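You operate a simulated robot arm through the tools that you are given. There is no shell and no other tool.

You run a simulated robot arm. Do the job below in one go: nothing can be reset, and whatever is moved stays where it is left.

## Task
Lap the three proud shoes flush, one stroke each.
Fine: each time take the shoe whose gauge equals the bite readout; no stroke on a flush shoe; lay the lap back on its rest. Set down upright: hand lap.
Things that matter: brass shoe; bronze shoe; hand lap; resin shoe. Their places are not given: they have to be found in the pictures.

It is judged by the outcome, as a careful person would: the job done as asked, and still so three seconds after it is handed in. It fails if anything else is knocked over, pushed out of place, dropped, spilled or broken.

## Robot
A 6-joint arm with a two-finger gripper, fixed in place. Base frame: the origin is at the foot of the arm, x ahead of it, y to its left, z up. Readings come in mm, rad, newtons and seconds.
Its first joint turns from -2.897 to 2.897 rad. Payload 2.45 kg.
The tool frame sits at the grasp point between the pads (the TCP): z along the fingers, y along the line on which they close. The tips reach 20 mm beyond it. Largest opening 140 mm; the body of the gripper starts 168 mm behind the TCP.
Orientation is that of the tool frame in the base frame, as [roll, pitch, yaw] about the fixed x, y, z axes, in that order (R = Rz(yaw) Ry(pitch) Rx(roll)). With the fingers straight down and closing along the base's y, the tool's x points along the base's -x, its y along +y and its z along -z.

## Interface
- The arm moves only by the tool drive_tool. Its argument "plan" is a list of rows, each an object of numbers (a shift or turn left out is 0, a gripper value left out holds the last): "dx", "dy", "dz": the shift along the tool's x, y, z in units of 30 mm (1.0 is 30 mm); "wx", "wy", "wz": the turn, a rotation vector about the tool's x, y, z in units of 8 degrees (1.0 is 8 degrees); "jaw": the opening, from 0 (shut) to 1 (fully open). In form: [{"dx": .., "dy": .., "dz": .., "wx": .., "wy": .., "wz": .., "jaw": ..}, ...]. A call has 1 to 20 rows; each row shifts and turns the commanded pose from where the row before left it, along the tool's axes as they then stand. A call with a number of a shift or a turn outside -1 to 1 is refused whole. A row lasts 0.2 s, in which the tool goes at most 50 mm and 0.15 rad; a call with a longer step from one row to the next is refused whole, and so is a gripper value outside its range. Where a pose cannot be reached the arm comes as near as it can. A force on the tool above 40 N (or 10 N above the force at the start of the call, whichever is more), or a blocked arm, ends the call early, and 0.2 s more pass. Each finger travels about 45 mm/s and halts on what it meets, pressing with about 39 N; the grip force reading is that of the motor and also rises with nothing between the fingers. The clock runs only during rows and for 0.2 s after the last one: add rows that do not move to give the fingers time. It gives the time, the measured TCP pose, the force on the tool (base axes), the opening and the grip force at its end, in the units of the frame above (readings bear some noise), with the torque about the TCP (base axes, N m) and any sound that the robot's microphone picked up.
- Cameras (640 x 400 px; columns grow to the right, rows downward): "scene" is fixed at [218.9, -501.2, 1548.5]; the picture's right is [0.84, -0.54, 0.00], its down [-0.23, -0.36, -0.90] and it looks along [0.49, 0.76, -0.43] (base axes); focal length 337 px, centre (320, 200). "wrist" rides on the gripper at [78, 11, -209] in the tool frame; the picture's right is [-0.14, 0.99, 0.00], its down [-0.92, -0.13, -0.37] and it looks along [-0.37, -0.05, 0.93] (tool axes); focal length 280 px, centre (320, 200).
- capture(camera): a new picture of that camera. No time passes.
- pixel_to_xyz(camera, pixels): for up to 12 pixels [column, row] of the newest picture of that camera ("zoom" is the newest enlarged one), the place [x, y, z] in the base frame of the surface seen there, good to about 2 mm. No time passes.
- zoom(camera, box): a new picture of the part [left, top, right, bottom] of that camera's present view, enlarged. No time passes.
- close_job(): hands the job in; it is judged then, once.

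Open the gripper and draw the arm clear of the work before you hand the job in, unless the task says otherwise.

The tools are called after "Emit:" by a JSON object that holds its "name" and its "arguments". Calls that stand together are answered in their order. drive_tool: Moves the arm, as the interface text tells. Its arguments: {"type":"object","properties":{"plan":{"type":"array","items":{"type":"object","properties":{"dx":{"type":"number"},"dy":{"type":"number"},"dz":{"type":"number"},"wx":{"type":"number"},"wy":{"type":"number"},"wz":{"type":"number"},"jaw":{"type":"number"}}}}},"required":["plan"]} The other tools are called the same way: capture (camera) takes a picture; pixel_to_xyz (camera, pixels) gives the place of the surface under pixels of a picture; zoom (camera, box) takes an enlarged picture of a part of a camera's view; close_job () hands the job in.

At the start:

```text
time: 0.0
eef_pos: [622.7, 526.1, 1239.6]
ee_rot: [-3.141, -0.001, 3.141]
wrist_force: [0.5, -0.1, -0.2]
torque: [-0.02, 0.01, 0.05]
grip_width: 140.0
gripper_force: 0.0
```

scene: 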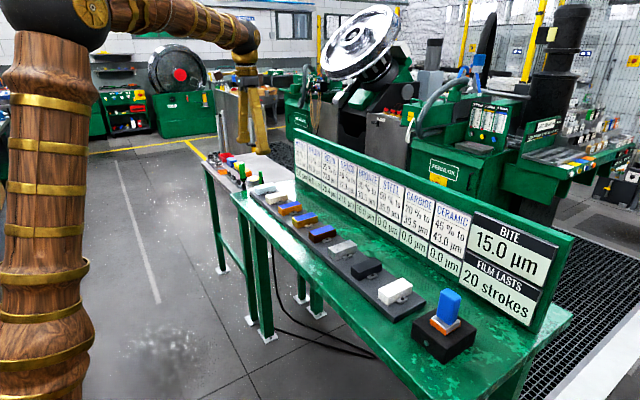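
wrist: 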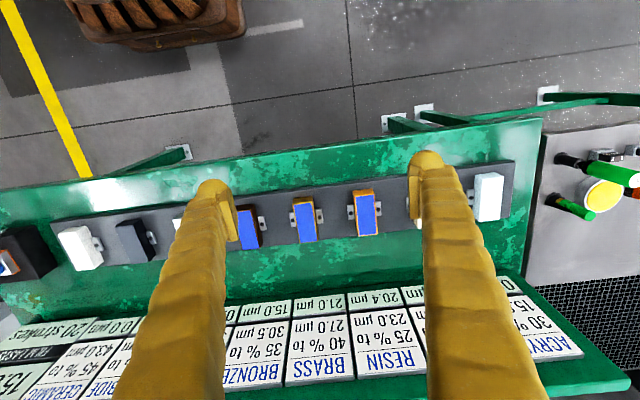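

The scene shows a bench with a row of shoes, a gauge board, and a lap (blue handle) on a dark rest near pixel (447,320). I'll zoom in on the board and shoes.

Emit:
{"name": "zoom", "arguments": {"camera": "scene", "box": [280, 120, 440, 220]}}

Emit:
{"name": "zoom", "arguments": {"camera": "scene", "box": [400, 180, 560, 280]}}

Emit:
{"name": "zoom", "arguments": {"camera": "scene", "box": [370, 260, 530, 360]}}

Emit:
{"name": "zoom", "arguments": {"camera": "wrist", "box": [220, 260, 540, 400]}}

Emit:
{"name": "zoom", "arguments": {"camera": "scene", "box": [240, 170, 420, 310]}}

```text
4.00 times, centred on (360, 170) of scene
```

zoom: 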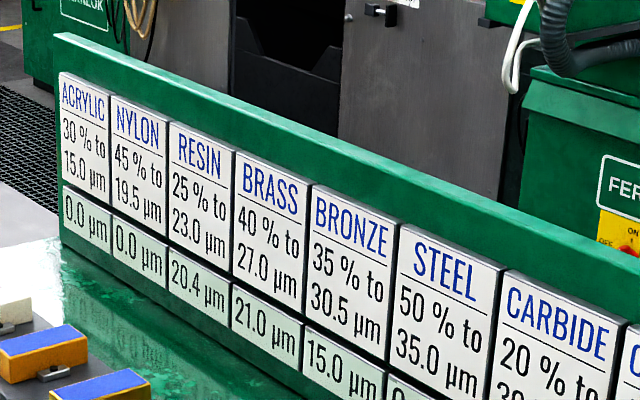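

```text
4.00 times, centred on (480, 230) of scene
```

zoom: 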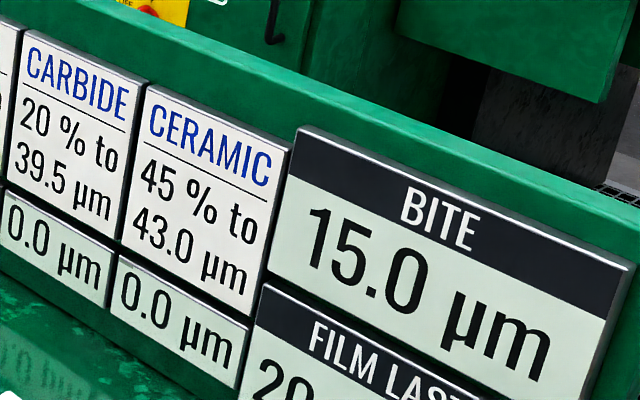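

```text
4.00 times, centred on (450, 310) of scene
```

zoom: 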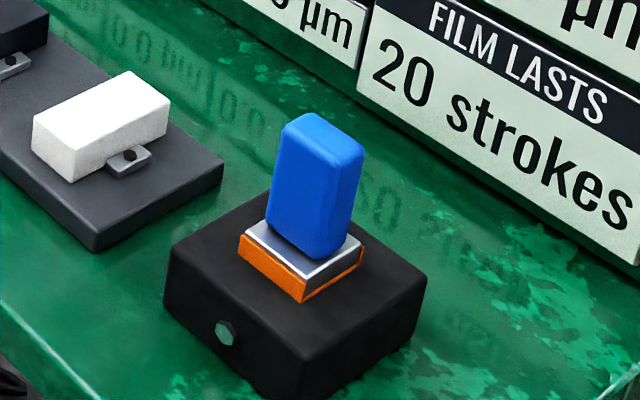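

```text
2.00 times, centred on (380, 330) of wrist
```

zoom: 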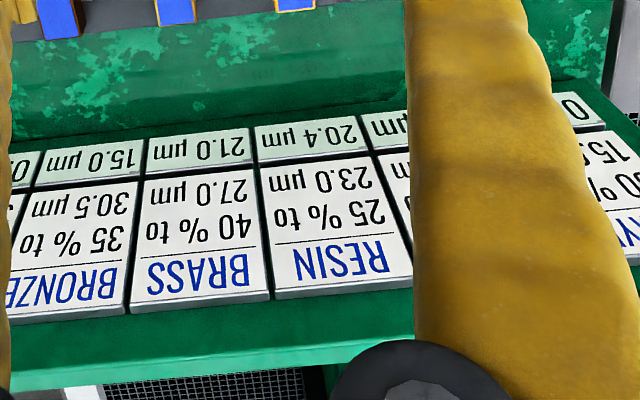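

```text
2.86 times, centred on (330, 240) of scene
```

zoom: 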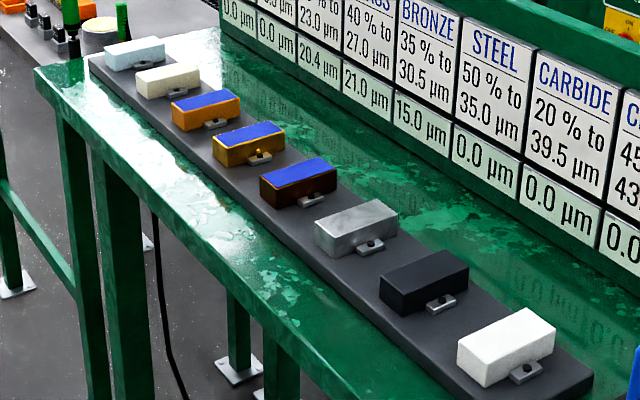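

Gauges: bronze 15.0, resin 20.4, brass 21.0, others 0.0; the bite is 15.0, so bronze goes first. The rule "35 % to 30.5" gives 20.4 next (resin), then 21.0 (brass). Now I measure the lap, the rest and the shoes.

Emit:
{"name": "pixel_to_xyz", "arguments": {"camera": "zoom", "pixels": [[172, 109], [215, 90], [240, 97], [215, 128], [212, 142], [285, 134], [250, 156], [260, 178], [325, 158], [338, 174], [275, 203], [262, 178]]}}

Emit:
{"name": "zoom", "arguments": {"camera": "scene", "box": [410, 280, 490, 360]}}

Emit:
{"name": "zoom", "arguments": {"camera": "wrist", "box": [220, 170, 400, 260]}}

```text
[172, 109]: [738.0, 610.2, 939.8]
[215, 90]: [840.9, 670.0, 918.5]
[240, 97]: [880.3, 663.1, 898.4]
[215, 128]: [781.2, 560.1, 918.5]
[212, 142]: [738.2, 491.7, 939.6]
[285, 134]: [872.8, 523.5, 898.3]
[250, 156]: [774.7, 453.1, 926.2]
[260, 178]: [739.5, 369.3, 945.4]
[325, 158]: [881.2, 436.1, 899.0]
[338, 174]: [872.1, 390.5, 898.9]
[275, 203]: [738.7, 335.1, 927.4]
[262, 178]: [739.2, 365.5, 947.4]
```

```text
5.00 times, centred on (450, 320) of scene
```

zoom: 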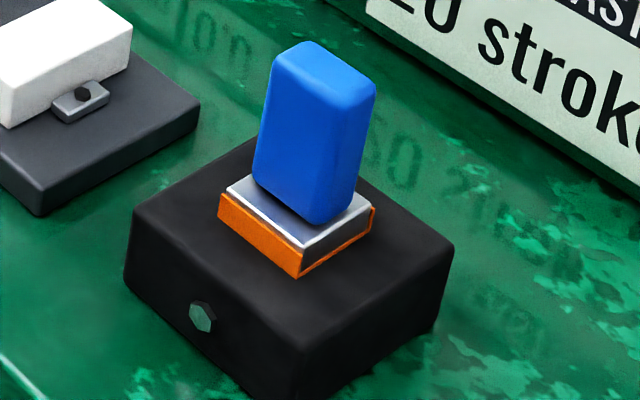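

```text
3.56 times, centred on (310, 215) of wrist
```

zoom: 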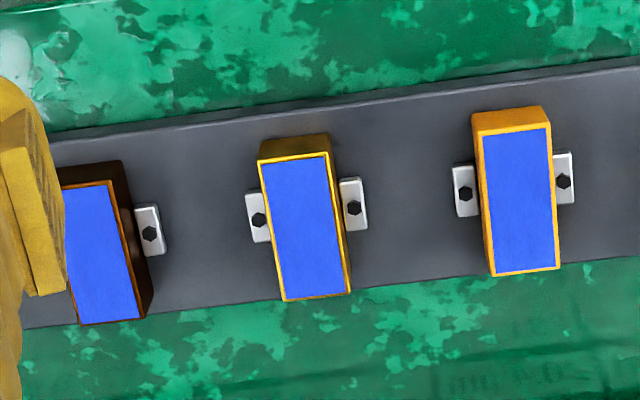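

The zoom now shows the three blue-topped shoes (left to right bronze, brass, resin). I'll measure their top corners.

Emit:
{"name": "pixel_to_xyz", "arguments": {"camera": "zoom", "pixels": [[108, 184], [140, 315], [84, 318], [328, 156], [347, 290], [286, 297], [262, 163], [478, 134], [548, 129], [556, 267], [494, 273], [400, 180]]}}

Emit:
{"name": "pixel_to_xyz", "arguments": {"camera": "scene", "pixels": [[447, 292], [441, 300], [450, 300], [438, 315], [458, 297], [453, 310], [430, 325], [437, 317], [460, 330], [445, 322], [420, 315], [455, 345]]}}

```text
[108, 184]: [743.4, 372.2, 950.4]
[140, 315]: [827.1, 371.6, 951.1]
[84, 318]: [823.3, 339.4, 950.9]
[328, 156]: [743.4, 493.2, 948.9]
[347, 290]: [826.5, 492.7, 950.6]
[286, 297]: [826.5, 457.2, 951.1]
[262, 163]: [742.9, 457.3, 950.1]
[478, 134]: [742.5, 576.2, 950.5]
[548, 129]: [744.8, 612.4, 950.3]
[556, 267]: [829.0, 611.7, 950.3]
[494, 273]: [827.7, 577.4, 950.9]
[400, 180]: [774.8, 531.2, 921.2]
```

```text
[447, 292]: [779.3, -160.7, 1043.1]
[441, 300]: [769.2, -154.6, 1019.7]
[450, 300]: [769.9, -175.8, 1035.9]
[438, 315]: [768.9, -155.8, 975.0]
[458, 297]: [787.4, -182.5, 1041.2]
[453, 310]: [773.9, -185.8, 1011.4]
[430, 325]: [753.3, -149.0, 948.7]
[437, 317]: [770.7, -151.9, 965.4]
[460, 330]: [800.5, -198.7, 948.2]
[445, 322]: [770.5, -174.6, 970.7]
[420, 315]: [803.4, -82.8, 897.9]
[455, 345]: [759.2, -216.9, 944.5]
```

Shoe tops sit at z≈950, x 741–828, with y centres bronze ≈355, brass ≈475 and resin ≈594. The lap's handle is near (780,-170), top ≈1044; I move across to look at it from above.

Emit:
{"name": "drive_tool", "arguments": {"plan": [{"dy": -0.5, "dx": -0.1}, {"dy": -1, "dx": -0.26}, {"dy": -1, "dx": -0.26}, {"dy": -1, "dx": -0.26}, {"dy": -1, "dx": -0.26}, {"dy": -1, "dx": -0.26}, {"dy": -1, "dx": -0.26}, {"dy": -1, "dx": -0.26}, {"dy": -1, "dx": -0.26}, {"dy": -1, "dx": -0.26}, {"dy": -1, "dx": -0.26}, {"dy": -1, "dx": -0.26}, {"dy": -1, "dx": -0.26}, {"dy": -1, "dx": -0.26}, {"dy": -1, "dx": -0.26}, {"dy": -1, "dx": -0.26}, {"dy": -1, "dx": -0.26}, {"dy": -1, "dx": -0.26}, {"dy": -1, "dx": -0.26}, {"dy": -1, "dx": -0.26}]}}

```text
time: 4.2
eef_pos: [772.2, -60.3, 1238.9]
ee_rot: [3.14, -0.001, 3.141]
wrist_force: [-1.1, 0.8, 0.7]
torque: [0.05, -0.03, -0.03]
grip_width: 140.2
gripper_force: 0.2
```

The arm tracks well. I continue to directly above the lap.

Emit:
{"name": "drive_tool", "arguments": {"plan": [{"dy": -1}, {"dy": -1}, {"dy": -1}, {"dy": -0.6}, {}]}}

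Emit:
{"name": "capture", "arguments": {"camera": "wrist"}}

Emit:
{"name": "capture", "arguments": {"camera": "scene"}}

```text
time: 5.4
eef_pos: [771.6, -167.0, 1242.7]
ee_rot: [-3.141, 0.002, -3.141]
wrist_force: [0.3, -0.8, 0.8]
torque: [0.06, -0.03, 0.02]
grip_width: 139.9
gripper_force: 0.0
```

```text
taken
```

wrist: 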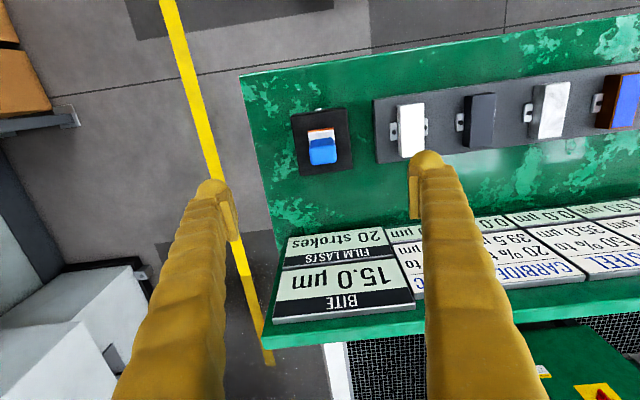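

```text
taken
```

scene: 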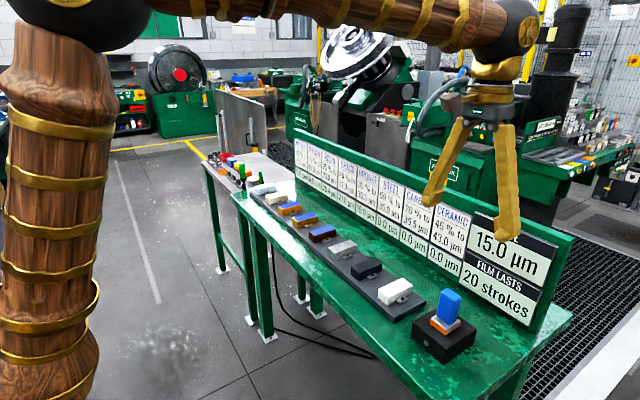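

The lap shows at wrist (322,147) on its rest; I zoom and measure its edges.

Emit:
{"name": "zoom", "arguments": {"camera": "wrist", "box": [282, 100, 362, 180]}}

Emit:
{"name": "pixel_to_xyz", "arguments": {"camera": "wrist", "pixels": [[311, 143], [333, 140], [336, 158], [314, 162], [323, 152], [309, 131], [333, 127], [294, 115], [345, 109], [353, 168], [302, 175], [322, 134]]}}

```text
5.00 times, centred on (322, 140) of wrist
```

zoom: 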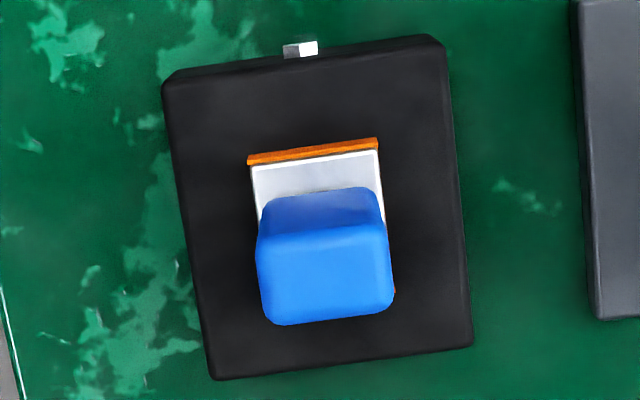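

```text
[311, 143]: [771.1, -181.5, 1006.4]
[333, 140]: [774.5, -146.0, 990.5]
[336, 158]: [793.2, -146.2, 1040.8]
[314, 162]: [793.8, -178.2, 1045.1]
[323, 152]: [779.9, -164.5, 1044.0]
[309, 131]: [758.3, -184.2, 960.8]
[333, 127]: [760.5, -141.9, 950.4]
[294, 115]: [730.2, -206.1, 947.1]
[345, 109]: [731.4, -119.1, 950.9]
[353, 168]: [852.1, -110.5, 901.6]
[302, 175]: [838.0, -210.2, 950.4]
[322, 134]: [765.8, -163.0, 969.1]
```

I measure the handle and base in the enlarged view.

Emit:
{"name": "pixel_to_xyz", "arguments": {"camera": "zoom", "pixels": [[265, 240], [380, 232], [270, 310], [388, 300], [325, 318], [325, 232], [262, 260], [386, 260], [255, 180], [378, 160], [250, 160], [376, 143]]}}

Emit:
{"name": "zoom", "arguments": {"camera": "scene", "box": [415, 280, 479, 320]}}

```text
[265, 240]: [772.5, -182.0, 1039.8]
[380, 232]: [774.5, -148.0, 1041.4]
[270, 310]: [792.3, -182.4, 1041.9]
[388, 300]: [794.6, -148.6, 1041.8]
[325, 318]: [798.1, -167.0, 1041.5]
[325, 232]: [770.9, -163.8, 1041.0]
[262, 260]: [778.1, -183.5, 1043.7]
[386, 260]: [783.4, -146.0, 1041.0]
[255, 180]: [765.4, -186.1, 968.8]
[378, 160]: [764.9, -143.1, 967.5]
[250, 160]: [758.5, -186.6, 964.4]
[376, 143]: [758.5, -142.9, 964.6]
```

```text
10.00 times, centred on (447, 300) of scene
```

zoom: 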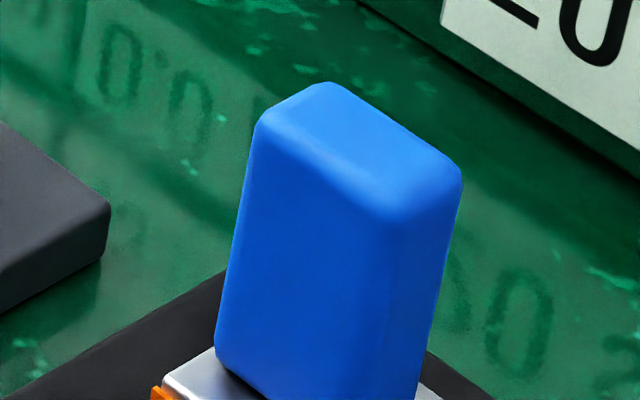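

Handle spans x≈769–799, y≈-184…-146, top z≈1043; its base plate top is at ≈968 on the rest (top ≈949). I descend part way, partly closing the jaws, and check alignment.

Emit:
{"name": "drive_tool", "arguments": {"plan": [{"dx": -0.41, "dy": 0.07, "jaw": 0.8}, {"dz": 0.8}, {"dz": 1}, {"dz": 1}, {"dz": 1}, {"dz": 1}, {"dz": 1}, {"dz": 0.5}, {}]}}

Emit:
{"name": "capture", "arguments": {"camera": "wrist"}}

Emit:
{"name": "capture", "arguments": {"camera": "scene"}}

```text
time: 7.4
eef_pos: [786.3, -164.4, 1051.1]
ee_rot: [-3.141, 0.0, -3.139]
wrist_force: [-0.7, -0.7, 0.4]
torque: [0.02, -0.03, 0.02]
grip_width: 111.7
gripper_force: 0.2
```

```text
taken
```

wrist: 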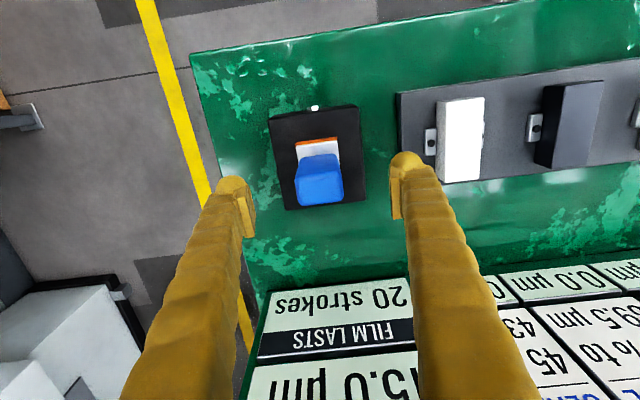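

```text
taken
```

scene: 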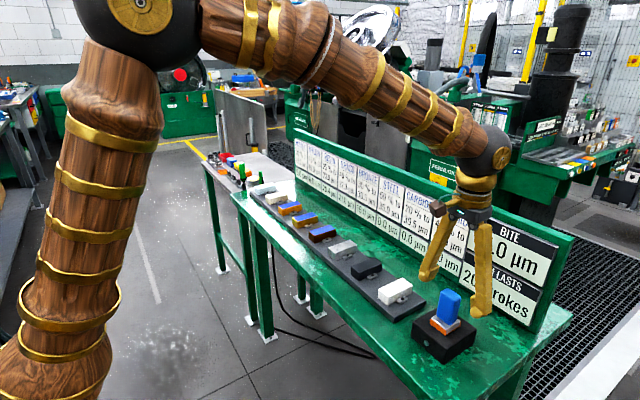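

The fingers straddle the handle at wrist (318,180). I verify fingertip positions against the handle, and the board face position.

Emit:
{"name": "pixel_to_xyz", "arguments": {"camera": "wrist", "pixels": [[233, 183], [408, 160], [248, 215], [397, 195], [318, 180], [318, 198], [340, 298], [340, 365], [300, 170], [340, 165]]}}

Emit:
{"name": "pixel_to_xyz", "arguments": {"camera": "scene", "pixels": [[325, 150], [320, 140], [385, 180], [400, 165], [330, 135], [450, 270], [557, 240], [430, 275], [480, 310]]}}

```text
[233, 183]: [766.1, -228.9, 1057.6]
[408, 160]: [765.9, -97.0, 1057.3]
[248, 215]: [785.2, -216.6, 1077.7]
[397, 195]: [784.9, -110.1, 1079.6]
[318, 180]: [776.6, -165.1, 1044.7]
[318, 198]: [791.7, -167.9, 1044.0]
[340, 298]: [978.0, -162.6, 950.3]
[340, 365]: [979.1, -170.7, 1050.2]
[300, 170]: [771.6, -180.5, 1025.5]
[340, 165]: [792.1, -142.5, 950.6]
```

```text
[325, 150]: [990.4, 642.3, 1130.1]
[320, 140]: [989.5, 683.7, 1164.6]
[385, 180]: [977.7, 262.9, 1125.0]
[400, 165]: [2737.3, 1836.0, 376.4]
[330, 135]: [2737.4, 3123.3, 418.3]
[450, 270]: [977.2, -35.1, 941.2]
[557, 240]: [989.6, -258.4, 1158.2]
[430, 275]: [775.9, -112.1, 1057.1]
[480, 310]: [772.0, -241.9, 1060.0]
```

Alignment is good and the board (x≈978) is well clear. I lower to z≈1004 and close on the handle.

Emit:
{"name": "drive_tool", "arguments": {"plan": [{"dz": 0.8, "dx": 0.06}, {"dz": 0.77}, {}, {"jaw": 0}, {}, {}, {}, {}, {}, {}, {}]}}

Emit:
{"name": "capture", "arguments": {"camera": "wrist"}}

```text
time: 9.8
eef_pos: [782.9, -163.5, 1005.3]
ee_rot: [-3.141, -0.002, -3.141]
wrist_force: [-0.6, -2.8, 2.2]
torque: [-0.1, -0.02, -0.04]
grip_width: 38.8
gripper_force: 38.8
```

```text
taken
```

wrist: 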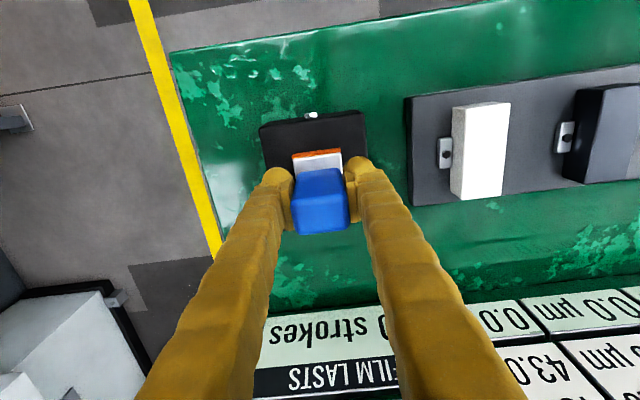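

The handle is held at 38.8 mm with 38.8 N. I lift straight up and look.

Emit:
{"name": "drive_tool", "arguments": {"plan": [{"dz": -0.3}, {"dz": -0.5}, {"dz": -1}, {"dz": -1}, {"dz": -1}, {"dz": -0.5}, {}]}}

Emit:
{"name": "capture", "arguments": {"camera": "wrist"}}

Emit:
{"name": "capture", "arguments": {"camera": "scene"}}

Emit:
{"name": "zoom", "arguments": {"camera": "scene", "box": [395, 240, 523, 360]}}

```text
time: 11.4
eef_pos: [782.5, -166.3, 1131.6]
ee_rot: [3.141, 0.0, 3.141]
wrist_force: [0.4, 0.3, -2.4]
torque: [-0.02, 0.01, 0.01]
grip_width: 38.9
gripper_force: 38.3
```

```text
taken
```

wrist: 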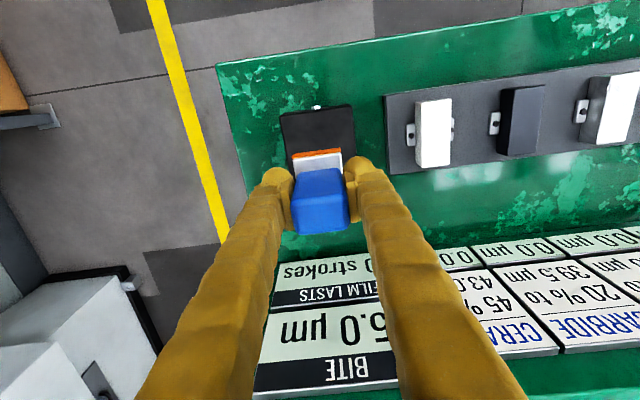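

```text
taken
```

scene: 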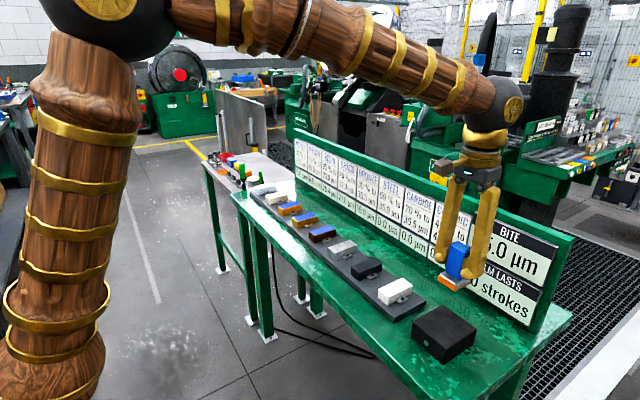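

```text
3.33 times, centred on (459, 300) of scene
```

zoom: 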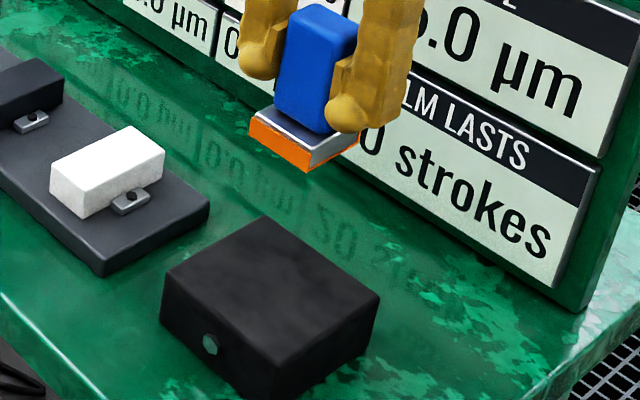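

The lap is up and upright; the rest is a plain block. I measure the rest top and the lap's underside edge for later.

Emit:
{"name": "pixel_to_xyz", "arguments": {"camera": "zoom", "pixels": [[270, 290], [265, 225], [170, 297], [370, 297], [252, 380], [250, 132], [304, 170], [356, 140], [280, 140], [300, 152], [262, 240], [300, 320]]}}

Emit:
{"name": "pixel_to_xyz", "arguments": {"camera": "scene", "pixels": [[318, 232], [324, 236], [305, 217], [287, 206]]}}

```text
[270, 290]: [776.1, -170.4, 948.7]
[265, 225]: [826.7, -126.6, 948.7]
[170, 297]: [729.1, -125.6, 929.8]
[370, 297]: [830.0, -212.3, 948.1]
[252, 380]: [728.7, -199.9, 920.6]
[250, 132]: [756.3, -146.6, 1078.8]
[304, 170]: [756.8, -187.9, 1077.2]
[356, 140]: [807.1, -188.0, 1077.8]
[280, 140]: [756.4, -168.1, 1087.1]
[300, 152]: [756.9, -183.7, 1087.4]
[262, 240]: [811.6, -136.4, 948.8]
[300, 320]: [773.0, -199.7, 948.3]
```

```text
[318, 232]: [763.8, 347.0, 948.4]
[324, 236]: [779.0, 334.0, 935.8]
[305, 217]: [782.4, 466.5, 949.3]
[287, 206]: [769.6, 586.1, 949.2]
```

Lap underside is ≈56 mm below the TCP, 51 mm long in x and 44 wide in y, centred on the TCP. I carry it at height to above the near end of the bronze shoe (x≈750, y≈355.5).

Emit:
{"name": "drive_tool", "arguments": {"plan": [{"dy": 0.466, "dx": 0.06}, {"dy": 0.966, "dx": 0.06}, {"dy": 0.966, "dx": 0.06}, {"dy": 0.966, "dx": 0.06}, {"dy": 0.966, "dx": 0.06}, {"dy": 0.966, "dx": 0.06}, {"dy": 0.966, "dx": 0.06}, {"dy": 0.966, "dx": 0.06}, {"dy": 0.966, "dx": 0.06}, {"dy": 0.966, "dx": 0.06}, {"dy": 0.966, "dx": 0.06}, {"dy": 0.966, "dx": 0.06}, {"dy": 0.966, "dx": 0.06}, {"dy": 0.966, "dx": 0.06}, {"dy": 0.966, "dx": 0.06}, {"dy": 0.966, "dx": 0.06}, {"dy": 0.966, "dx": 0.06}, {"dy": 0.966, "dx": 0.06}, {"dy": 0.5}, {}]}}

Emit:
{"name": "capture", "arguments": {"camera": "wrist"}}

Emit:
{"name": "capture", "arguments": {"camera": "scene"}}

```text
time: 15.6
eef_pos: [749.8, 356.4, 1134.6]
ee_rot: [3.142, 0.001, 3.14]
wrist_force: [0.2, 0.0, -2.8]
torque: [0.0, 0.04, -0.02]
grip_width: 38.9
gripper_force: 40.0
```

```text
taken
```

wrist: 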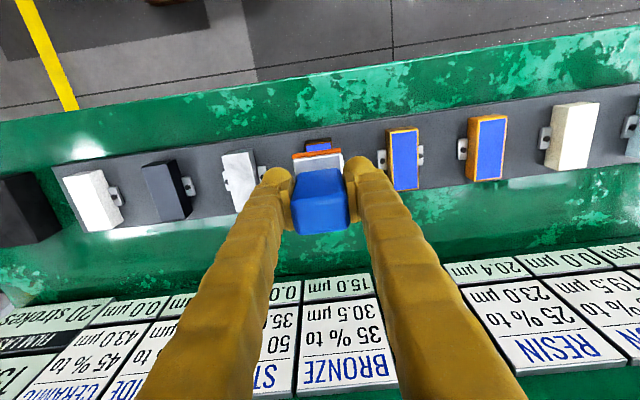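

```text
taken
```

scene: 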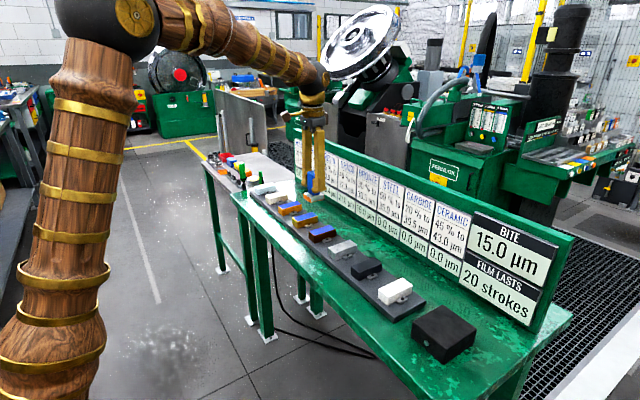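

Positioned over the bronze shoe (wrist (318,146)). I descend to about 5 mm above contact.

Emit:
{"name": "drive_tool", "arguments": {"plan": [{"dz": 0.9}, {"dz": 1}, {"dz": 1}, {"dz": 0.8}, {"dz": 0.3}, {"dy": -0.02}, {}]}}

Emit:
{"name": "zoom", "arguments": {"camera": "scene", "box": [270, 190, 366, 250]}}

Emit:
{"name": "capture", "arguments": {"camera": "wrist"}}

```text
time: 17.2
eef_pos: [751.3, 357.4, 1011.9]
ee_rot: [3.141, 0.001, -3.141]
wrist_force: [-0.3, 0.2, -1.9]
torque: [0.0, 0.0, -0.05]
grip_width: 38.8
gripper_force: 38.4
```

```text
6.67 times, centred on (318, 220) of scene
```

zoom: 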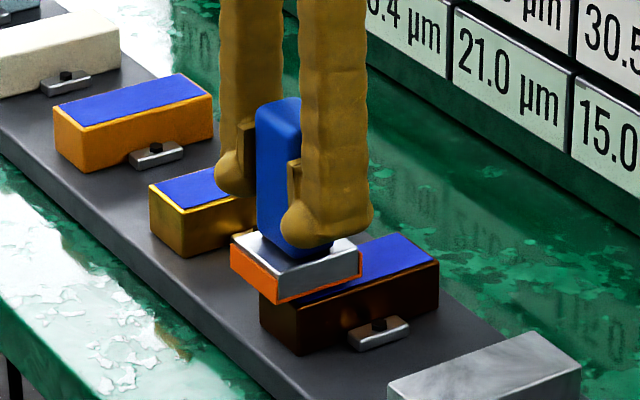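

```text
taken
```

wrist: 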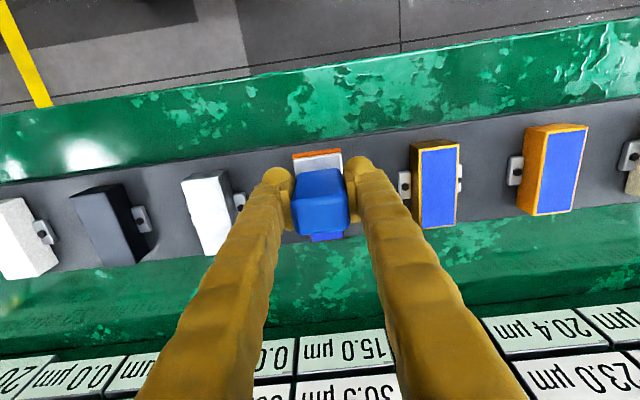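

The lap hovers ≈6 mm over the near end of the bronze shoe. I creep down watching the force.

Emit:
{"name": "drive_tool", "arguments": {"plan": [{"dz": 0.06}, {"dz": 0.04}, {"dz": 0.03}, {}]}}

```text
time: 18.2
eef_pos: [750.9, 357.2, 1008.7]
ee_rot: [3.14, 0.0, 3.141]
wrist_force: [0.1, 0.3, -2.2]
torque: [0.02, 0.01, 0.01]
grip_width: 38.8
gripper_force: 39.3
```

No contact yet (Fz −2.2 N is just the lap's weight). I go on in 1 mm steps.

Emit:
{"name": "drive_tool", "arguments": {"plan": [{"dz": 0.033}, {"dz": 0.033}, {}]}}

Emit:
{"name": "drive_tool", "arguments": {"plan": [{"dz": 0.033}, {}]}}

```text
time: 19.0
eef_pos: [751.8, 355.7, 1007.4]
ee_rot: [-3.141, -0.001, 3.14]
wrist_force: [0.5, -0.1, -2.2]
torque: [-0.01, -0.02, -0.02]
grip_width: 38.9
gripper_force: 39.0
```

```text
time: 19.6
eef_pos: [752.0, 356.1, 1006.1]
ee_rot: [3.141, 0.0, 3.141]
wrist_force: [-0.2, 0.0, -2.2]
torque: [0.01, -0.03, 0.02]
grip_width: 38.8
gripper_force: 38.7
```

Still free at z≈1006; I continue down.

Emit:
{"name": "drive_tool", "arguments": {"plan": [{"dz": 0.033}, {}]}}

Emit:
{"name": "drive_tool", "arguments": {"plan": [{"dz": 0.02}, {}]}}

```text
time: 20.2
eef_pos: [751.8, 355.2, 1005.2]
ee_rot: [3.141, 0.001, -3.141]
wrist_force: [-1.0, -1.1, 1.8]
torque: [-0.04, 0.04, -0.01]
grip_width: 38.8
gripper_force: 39.0
```

```text
time: 20.8
eef_pos: [752.4, 356.1, 1005.4]
ee_rot: [3.141, 0.003, 3.14]
wrist_force: [0.2, -6.5, 25.4]
torque: [-0.3, 0.07, -0.02]
grip_width: 38.6
gripper_force: 39.2
```

Contact made: Fz ≈25 N. I ease off slightly to ≈18 N, then make one continuous stroke of about 72 mm in +x along the shoe.

Emit:
{"name": "drive_tool", "arguments": {"plan": [{"dz": -0.005}, {"dx": -0.2}, {"dx": -0.3}, {"dx": -0.3}, {"dx": -0.3}, {"dx": -0.3}, {"dx": -0.3}, {"dx": -0.3}, {"dx": -0.3}, {"dx": -0.1}]}}

Emit:
{"name": "capture", "arguments": {"camera": "scene"}}

Emit:
{"name": "zoom", "arguments": {"camera": "scene", "box": [400, 180, 560, 280]}}

Emit:
{"name": "zoom", "arguments": {"camera": "scene", "box": [270, 140, 430, 240]}}

```text
time: 21.4
eef_pos: [756.2, 358.5, 1005.6]
ee_rot: [3.14, 0.001, -3.142]
wrist_force: [1.5, -1.7, 5.2]
torque: [-0.01, -0.21, -0.05]
grip_width: 39.0
gripper_force: 38.8
stopped in row 3: the force on the tool passed its limit at 42 N (the readings are from after the stop); the commanded pose is now the measured one
```

```text
taken
```

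scene: 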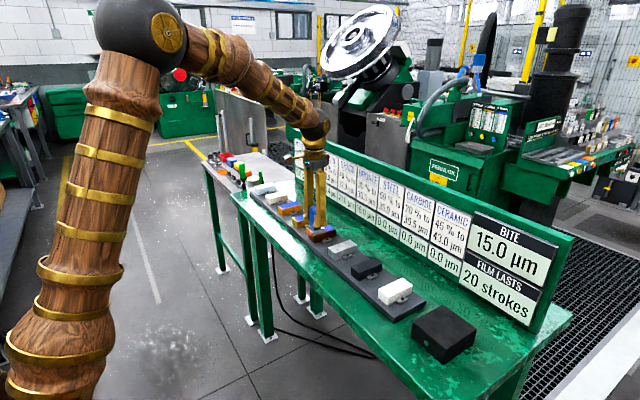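

```text
4.00 times, centred on (480, 230) of scene
```

zoom: 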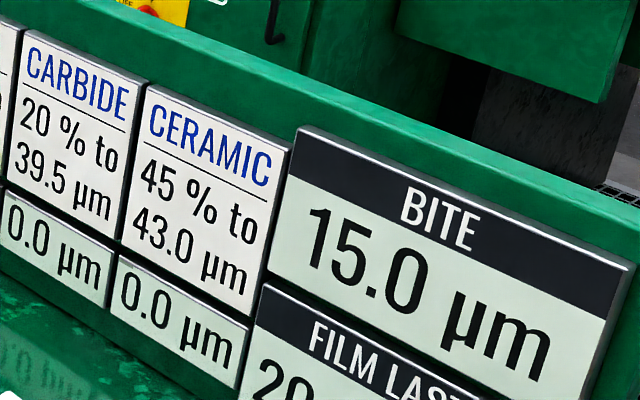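

```text
4.00 times, centred on (350, 190) of scene
```

zoom: 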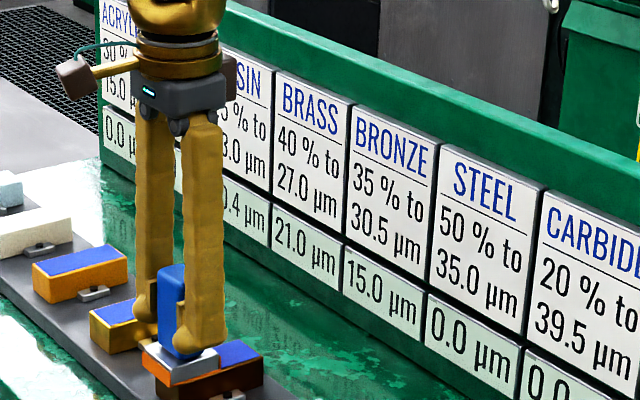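

The force limit tripped after only ~4 mm; the readout is still 15.0 and the gauge 15.0, so no stroke has counted. I check the settled contact force before continuing the same stroke more gently.

Emit:
{"name": "drive_tool", "arguments": {"plan": [{}]}}

```text
time: 21.8
eef_pos: [755.7, 357.5, 1005.0]
ee_rot: [3.141, 0.0, 3.141]
wrist_force: [1.8, -1.1, 7.7]
torque: [-0.05, -0.26, 0.05]
grip_width: 38.6
gripper_force: 39.1
```

Settled at ≈8 N of contact. I continue the same stroke in +x with gentle ramp-up.

Emit:
{"name": "drive_tool", "arguments": {"plan": [{"dx": -0.05}, {"dx": -0.1}, {"dx": -0.13}, {"dx": -0.13}, {"dx": -0.13}, {"dx": -0.13}, {"dx": -0.13}, {"dx": -0.13}, {"dx": -0.13}, {"dx": -0.13}, {"dx": -0.13}, {"dx": -0.13}, {"dx": -0.13}, {"dx": -0.13}, {"dx": -0.13}, {"dx": -0.13}, {"dx": -0.13}, {"dx": -0.1}, {"dx": -0.05}]}}

Emit:
{"name": "zoom", "arguments": {"camera": "scene", "box": [400, 180, 560, 280]}}

Emit:
{"name": "zoom", "arguments": {"camera": "scene", "box": [270, 140, 430, 240]}}

```text
time: 25.8
eef_pos: [823.1, 358.1, 1004.1]
ee_rot: [-3.142, -0.001, -3.141]
wrist_force: [-14.2, -0.4, 34.5]
torque: [-0.07, 0.84, -0.06]
grip_width: 39.1
gripper_force: 39.2
```

```text
4.00 times, centred on (480, 230) of scene
```

zoom: 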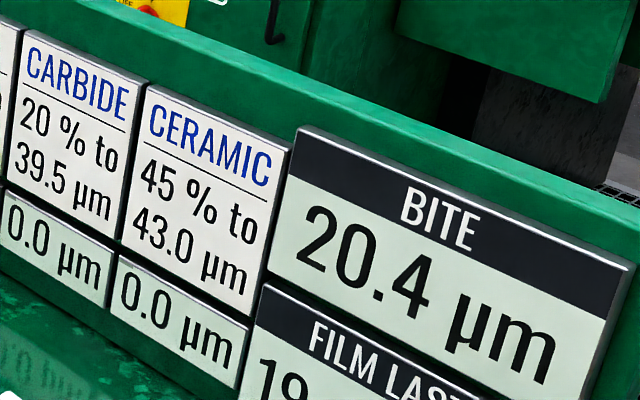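

```text
4.00 times, centred on (350, 190) of scene
```

zoom: 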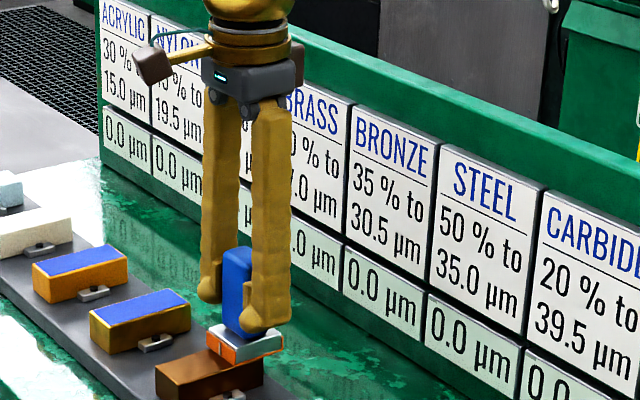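

Bronze now reads 0.0, bite 20.4 (= resin), film 19. I lift straight up and carry to above the resin shoe's near end.

Emit:
{"name": "drive_tool", "arguments": {"plan": [{"dz": -0.1}, {"dz": -0.3}, {"dz": -0.8}, {"dz": -0.8}, {}]}}

Emit:
{"name": "zoom", "arguments": {"camera": "scene", "box": [250, 140, 410, 240]}}

Emit:
{"name": "capture", "arguments": {"camera": "wrist"}}

```text
time: 27.0
eef_pos: [822.1, 358.7, 1063.1]
ee_rot: [3.14, -0.001, 3.141]
wrist_force: [0.6, -0.7, -3.4]
torque: [-0.01, -0.02, -0.01]
grip_width: 39.0
gripper_force: 38.9
```

```text
4.00 times, centred on (330, 190) of scene
```

zoom: 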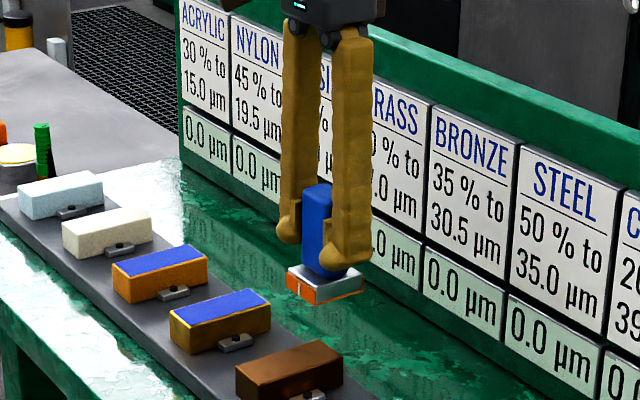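

```text
taken
```

wrist: 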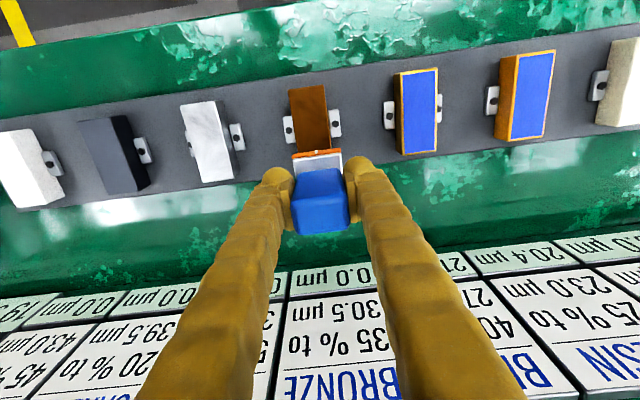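

Bronze shoe is clean. I check the lap is still square in the grip.

Emit:
{"name": "zoom", "arguments": {"camera": "scene", "box": [306, 175, 354, 220]}}

```text
8.89 times, centred on (330, 198) of scene
```

zoom: 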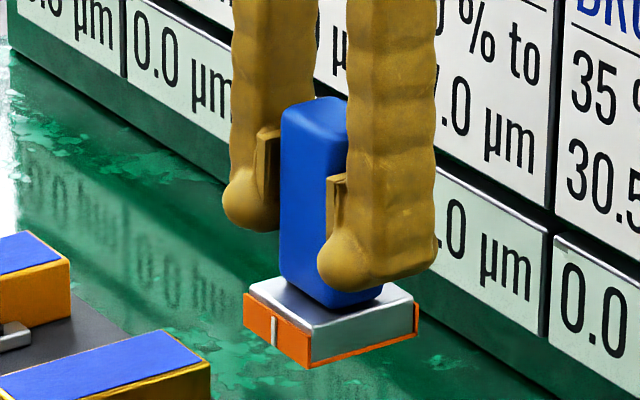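

Emit:
{"name": "pixel_to_xyz", "arguments": {"camera": "zoom", "pixels": [[245, 325], [308, 366], [416, 335], [247, 296], [307, 332], [418, 304], [283, 250], [283, 150]]}}

```text
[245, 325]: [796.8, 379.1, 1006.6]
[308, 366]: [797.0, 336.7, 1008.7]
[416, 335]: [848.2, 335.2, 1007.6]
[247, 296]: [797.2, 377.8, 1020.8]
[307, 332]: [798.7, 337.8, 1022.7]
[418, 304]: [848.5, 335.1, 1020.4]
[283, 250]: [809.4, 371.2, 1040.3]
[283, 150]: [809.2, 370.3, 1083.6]
```

The lap is square in the grip. I carry it, 57 mm above the shoe tops, to the resin shoe's near end (x≈752, y≈594.5).

Emit:
{"name": "drive_tool", "arguments": {"plan": [{"dy": 0.388, "dx": 0.235}, {"dy": 0.788, "dx": 0.235}, {"dy": 0.788, "dx": 0.235}, {"dy": 0.788, "dx": 0.235}, {"dy": 0.788, "dx": 0.235}, {"dy": 0.788, "dx": 0.235}, {"dy": 0.788, "dx": 0.235}, {"dy": 0.788, "dx": 0.235}, {"dy": 0.788, "dx": 0.235}, {"dy": 0.788, "dx": 0.235}, {"dy": 0.4}, {}, {}]}}

Emit:
{"name": "zoom", "arguments": {"camera": "scene", "box": [250, 150, 346, 210]}}

Emit:
{"name": "capture", "arguments": {"camera": "wrist"}}

Emit:
{"name": "zoom", "arguments": {"camera": "scene", "box": [400, 180, 560, 280]}}

```text
time: 29.8
eef_pos: [755.1, 593.7, 1065.1]
ee_rot: [-3.141, 0.0, 3.141]
wrist_force: [-0.5, -0.9, -2.9]
torque: [0.01, 0.02, 0.0]
grip_width: 38.8
gripper_force: 39.0
```

```text
6.67 times, centred on (298, 180) of scene
```

zoom: 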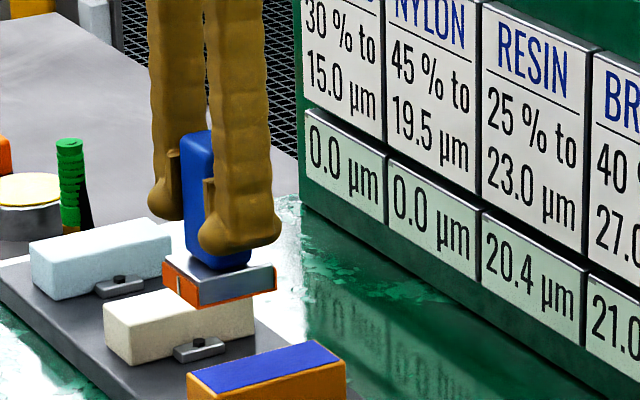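

```text
taken
```

wrist: 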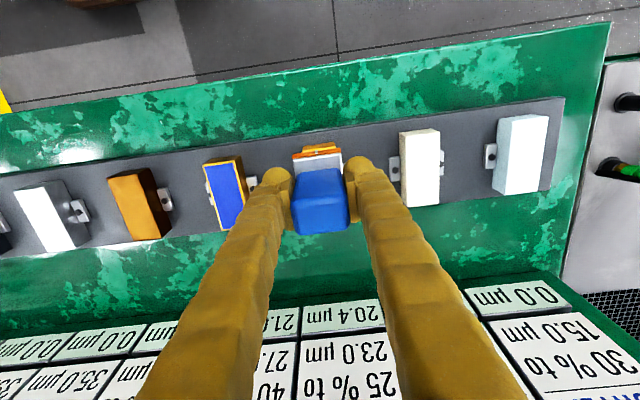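

```text
4.00 times, centred on (480, 230) of scene
```

zoom: 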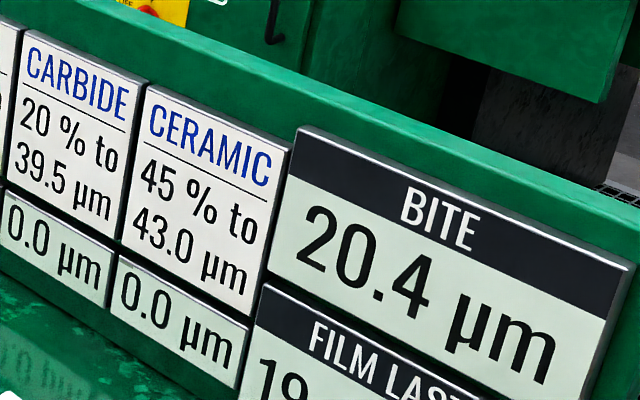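

Lap is above the resin shoe; bite 20.4 equals its gauge. I descend to about 3 mm above contact.

Emit:
{"name": "drive_tool", "arguments": {"plan": [{"dz": 0.8, "dx": 0.05}, {"dz": 0.7}, {"dz": 0.25}, {"dz": 0.1}, {}, {}]}}

Emit:
{"name": "drive_tool", "arguments": {"plan": [{"dz": 0.02}, {}]}}

```text
time: 31.2
eef_pos: [751.4, 593.2, 1009.4]
ee_rot: [-3.142, 0.0, -3.14]
wrist_force: [0.0, -0.5, -1.9]
torque: [0.0, -0.01, 0.01]
grip_width: 38.9
gripper_force: 38.8
```

```text
time: 31.8
eef_pos: [752.4, 594.5, 1009.1]
ee_rot: [-3.141, 0.001, 3.141]
wrist_force: [0.4, 0.2, -2.1]
torque: [-0.04, 0.02, 0.01]
grip_width: 38.7
gripper_force: 38.8
```

Still free at ≈1009; I creep further down.

Emit:
{"name": "drive_tool", "arguments": {"plan": [{"dz": 0.033}, {"dz": 0.033}, {}]}}

Emit:
{"name": "drive_tool", "arguments": {"plan": [{"dz": 0.025}, {}]}}

Emit:
{"name": "zoom", "arguments": {"camera": "scene", "box": [258, 180, 322, 220]}}

```text
time: 32.6
eef_pos: [752.3, 593.3, 1006.6]
ee_rot: [-3.141, 0.0, -3.141]
wrist_force: [0.3, -0.5, -2.0]
torque: [-0.01, 0.01, 0.0]
grip_width: 39.0
gripper_force: 39.3
```

```text
time: 33.2
eef_pos: [750.6, 594.1, 1006.3]
ee_rot: [-3.141, 0.0, -3.141]
wrist_force: [0.1, 0.2, -1.6]
torque: [-0.03, 0.01, -0.02]
grip_width: 38.6
gripper_force: 39.2
```

```text
10.00 times, centred on (290, 200) of scene
```

zoom: 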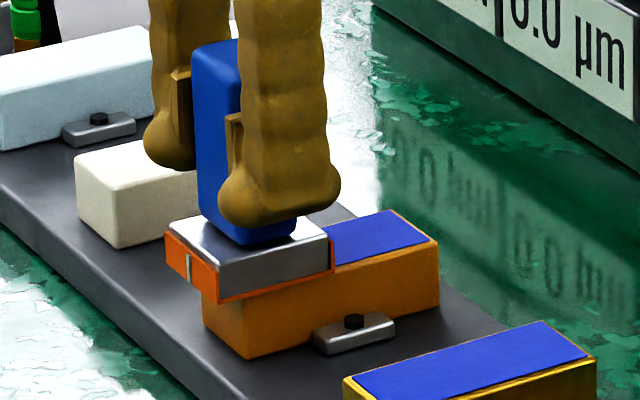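

Almost touching, well aligned. I take smaller 0.5 mm steps.

Emit:
{"name": "drive_tool", "arguments": {"plan": [{"dz": 0.017}, {}]}}

Emit:
{"name": "drive_tool", "arguments": {"plan": [{"dz": 0.01}, {}]}}

```text
time: 33.8
eef_pos: [751.9, 592.8, 1006.1]
ee_rot: [-3.141, 0.0, -3.142]
wrist_force: [0.7, -0.5, -2.6]
torque: [-0.07, 0.04, -0.01]
grip_width: 38.9
gripper_force: 38.9
```

```text
time: 34.4
eef_pos: [751.5, 593.4, 1006.5]
ee_rot: [-3.141, -0.001, 3.14]
wrist_force: [0.4, -0.4, -2.4]
torque: [0.01, -0.03, -0.03]
grip_width: 38.7
gripper_force: 38.9
```

Emit:
{"name": "drive_tool", "arguments": {"plan": [{"dz": 0.017}, {}]}}

Emit:
{"name": "drive_tool", "arguments": {"plan": [{"dz": 0.01}, {}]}}

```text
time: 35.0
eef_pos: [752.2, 593.7, 1004.3]
ee_rot: [3.14, -0.001, -3.141]
wrist_force: [-1.3, 0.3, 5.3]
torque: [-0.09, -0.1, -0.02]
grip_width: 39.2
gripper_force: 39.4
```

```text
time: 35.6
eef_pos: [751.4, 594.8, 1004.9]
ee_rot: [3.141, 0.0, 3.141]
wrist_force: [-1.0, 1.8, 10.0]
torque: [-0.04, -0.26, 0.02]
grip_width: 39.0
gripper_force: 39.3
```

Contact at ≈10 N. One continuous gentle stroke in +x (with a tiny lift bias, since force crept up last time).

Emit:
{"name": "drive_tool", "arguments": {"plan": [{"dx": -0.05}, {"dx": -0.1}, {"dx": -0.13, "dz": -0.0005}, {"dx": -0.13, "dz": -0.0005}, {"dx": -0.13, "dz": -0.0005}, {"dx": -0.13, "dz": -0.0005}, {"dx": -0.13, "dz": -0.0005}, {"dx": -0.13, "dz": -0.0005}, {"dx": -0.13, "dz": -0.0005}, {"dx": -0.13, "dz": -0.0005}, {"dx": -0.13, "dz": -0.0005}, {"dx": -0.13, "dz": -0.0005}, {"dx": -0.13, "dz": -0.0005}, {"dx": -0.13, "dz": -0.0005}, {"dx": -0.13, "dz": -0.0005}, {"dx": -0.13, "dz": -0.0005}, {"dx": -0.13, "dz": -0.0005}, {"dx": -0.13, "dz": -0.0005}, {"dx": -0.1}, {"dx": -0.05}]}}

Emit:
{"name": "zoom", "arguments": {"camera": "scene", "box": [400, 180, 560, 280]}}

Emit:
{"name": "zoom", "arguments": {"camera": "scene", "box": [250, 130, 410, 230]}}

```text
time: 39.8
eef_pos: [823.0, 593.8, 1003.6]
ee_rot: [3.141, -0.002, 3.142]
wrist_force: [-4.8, 1.3, 10.2]
torque: [0.03, 0.2, -0.02]
grip_width: 38.7
gripper_force: 38.7
```

```text
4.00 times, centred on (480, 230) of scene
```

zoom: 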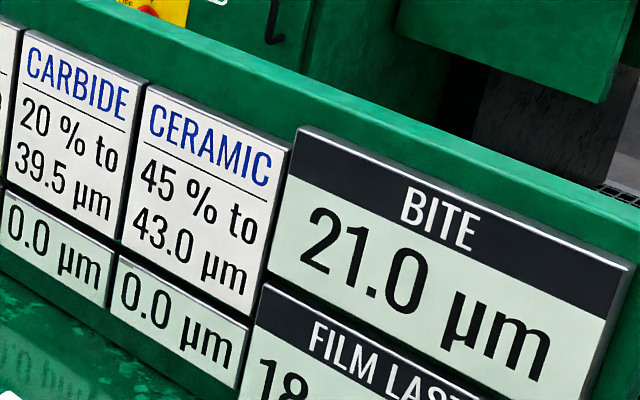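

```text
4.00 times, centred on (330, 180) of scene
```

zoom: 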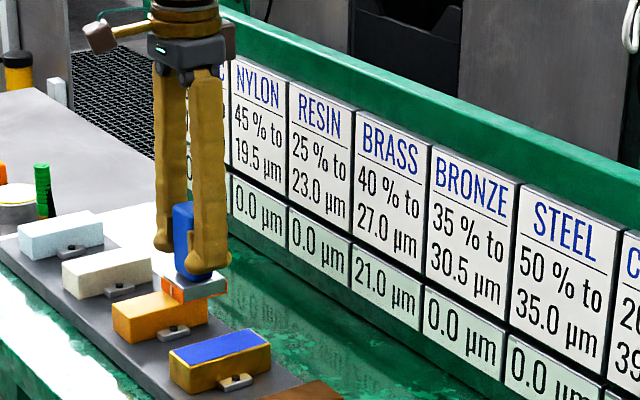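

Resin reads 0.0 and bite 21.0 equals brass (21.0). I lift and move to above the brass shoe's near end (y≈475).

Emit:
{"name": "drive_tool", "arguments": {"plan": [{"dz": -0.1}, {"dz": -0.3}, {"dz": -0.8}, {"dz": -0.8}, {}, {"dy": -0.46, "dx": 0.3}, {"dy": -0.75, "dx": 0.5}, {"dy": -0.75, "dx": 0.5}, {"dy": -0.75, "dx": 0.5}, {"dy": -0.75, "dx": 0.37}, {"dy": -0.5, "dx": 0.2}, {}, {}]}}

Emit:
{"name": "zoom", "arguments": {"camera": "scene", "box": [250, 150, 346, 230]}}

Emit:
{"name": "capture", "arguments": {"camera": "wrist"}}

Emit:
{"name": "zoom", "arguments": {"camera": "scene", "box": [400, 180, 560, 280]}}

```text
time: 42.6
eef_pos: [749.9, 473.8, 1063.0]
ee_rot: [3.141, 0.002, -3.141]
wrist_force: [0.0, 0.9, -2.7]
torque: [-0.01, 0.02, -0.01]
grip_width: 39.0
gripper_force: 39.4
```

```text
5.00 times, centred on (298, 190) of scene
```

zoom: 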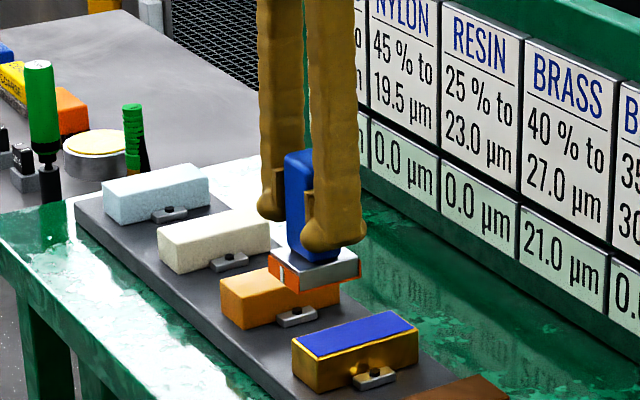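

```text
taken
```

wrist: 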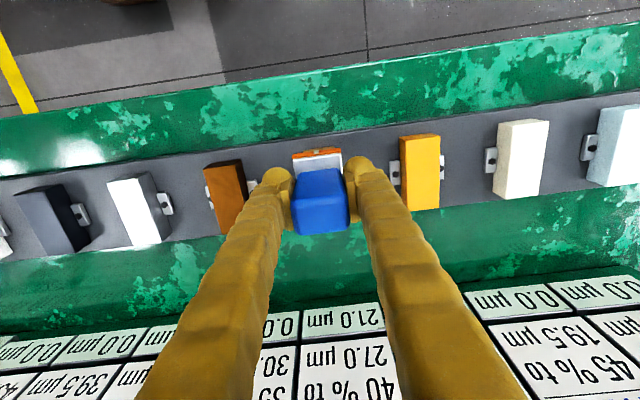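

```text
4.00 times, centred on (480, 230) of scene
```

zoom: 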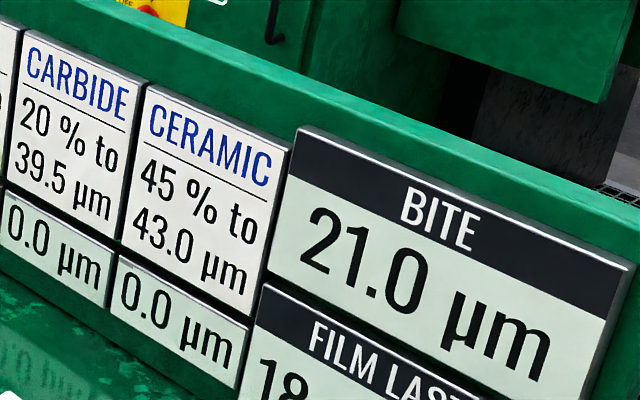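

Over the brass shoe, bite 21.0 matching. I descend to just above contact and creep.

Emit:
{"name": "drive_tool", "arguments": {"plan": [{"dz": 0.8, "dy": 0.02}, {"dz": 0.7}, {"dz": 0.25}, {"dz": 0.15}, {}, {}]}}

Emit:
{"name": "drive_tool", "arguments": {"plan": [{"dz": 0.033}, {}]}}

Emit:
{"name": "drive_tool", "arguments": {"plan": [{"dz": 0.015}, {}]}}

Emit:
{"name": "zoom", "arguments": {"camera": "scene", "box": [272, 190, 336, 230]}}

```text
time: 44.0
eef_pos: [753.0, 475.1, 1006.7]
ee_rot: [-3.141, 0.0, 3.141]
wrist_force: [-0.4, -0.3, -3.0]
torque: [0.0, -0.01, 0.07]
grip_width: 39.1
gripper_force: 38.7
```

```text
time: 44.6
eef_pos: [751.5, 476.0, 1006.0]
ee_rot: [3.141, 0.0, -3.141]
wrist_force: [-0.7, -0.3, -1.7]
torque: [0.0, -0.01, 0.02]
grip_width: 38.7
gripper_force: 39.6
```

```text
time: 45.2
eef_pos: [752.3, 476.9, 1006.3]
ee_rot: [-3.141, -0.001, -3.141]
wrist_force: [-0.4, 0.0, -2.5]
torque: [0.0, -0.02, 0.0]
grip_width: 39.0
gripper_force: 39.1
```

```text
10.00 times, centred on (304, 210) of scene
```

zoom: 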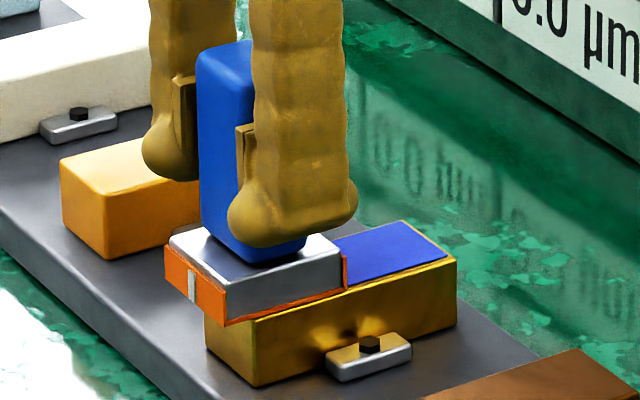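

Well aligned and nearly touching; I continue in sub-millimetre steps.

Emit:
{"name": "drive_tool", "arguments": {"plan": [{"dz": 0.015}, {}]}}

Emit:
{"name": "drive_tool", "arguments": {"plan": [{"dz": 0.012}, {}]}}

```text
time: 45.8
eef_pos: [751.0, 477.1, 1005.8]
ee_rot: [3.141, 0.001, -3.141]
wrist_force: [-0.2, 0.2, -2.4]
torque: [0.01, 0.01, 0.01]
grip_width: 39.1
gripper_force: 38.6
```

```text
time: 46.4
eef_pos: [752.8, 475.6, 1004.9]
ee_rot: [3.14, 0.001, 3.141]
wrist_force: [0.9, 0.8, 2.2]
torque: [-0.05, -0.14, 0.07]
grip_width: 38.9
gripper_force: 38.6
```

Emit:
{"name": "drive_tool", "arguments": {"plan": [{"dz": 0.01}, {}]}}

```text
time: 47.0
eef_pos: [752.2, 475.9, 1004.6]
ee_rot: [3.14, 0.0, 3.141]
wrist_force: [-1.4, -3.2, 8.1]
torque: [-0.21, -0.15, -0.1]
grip_width: 38.7
gripper_force: 38.6
```

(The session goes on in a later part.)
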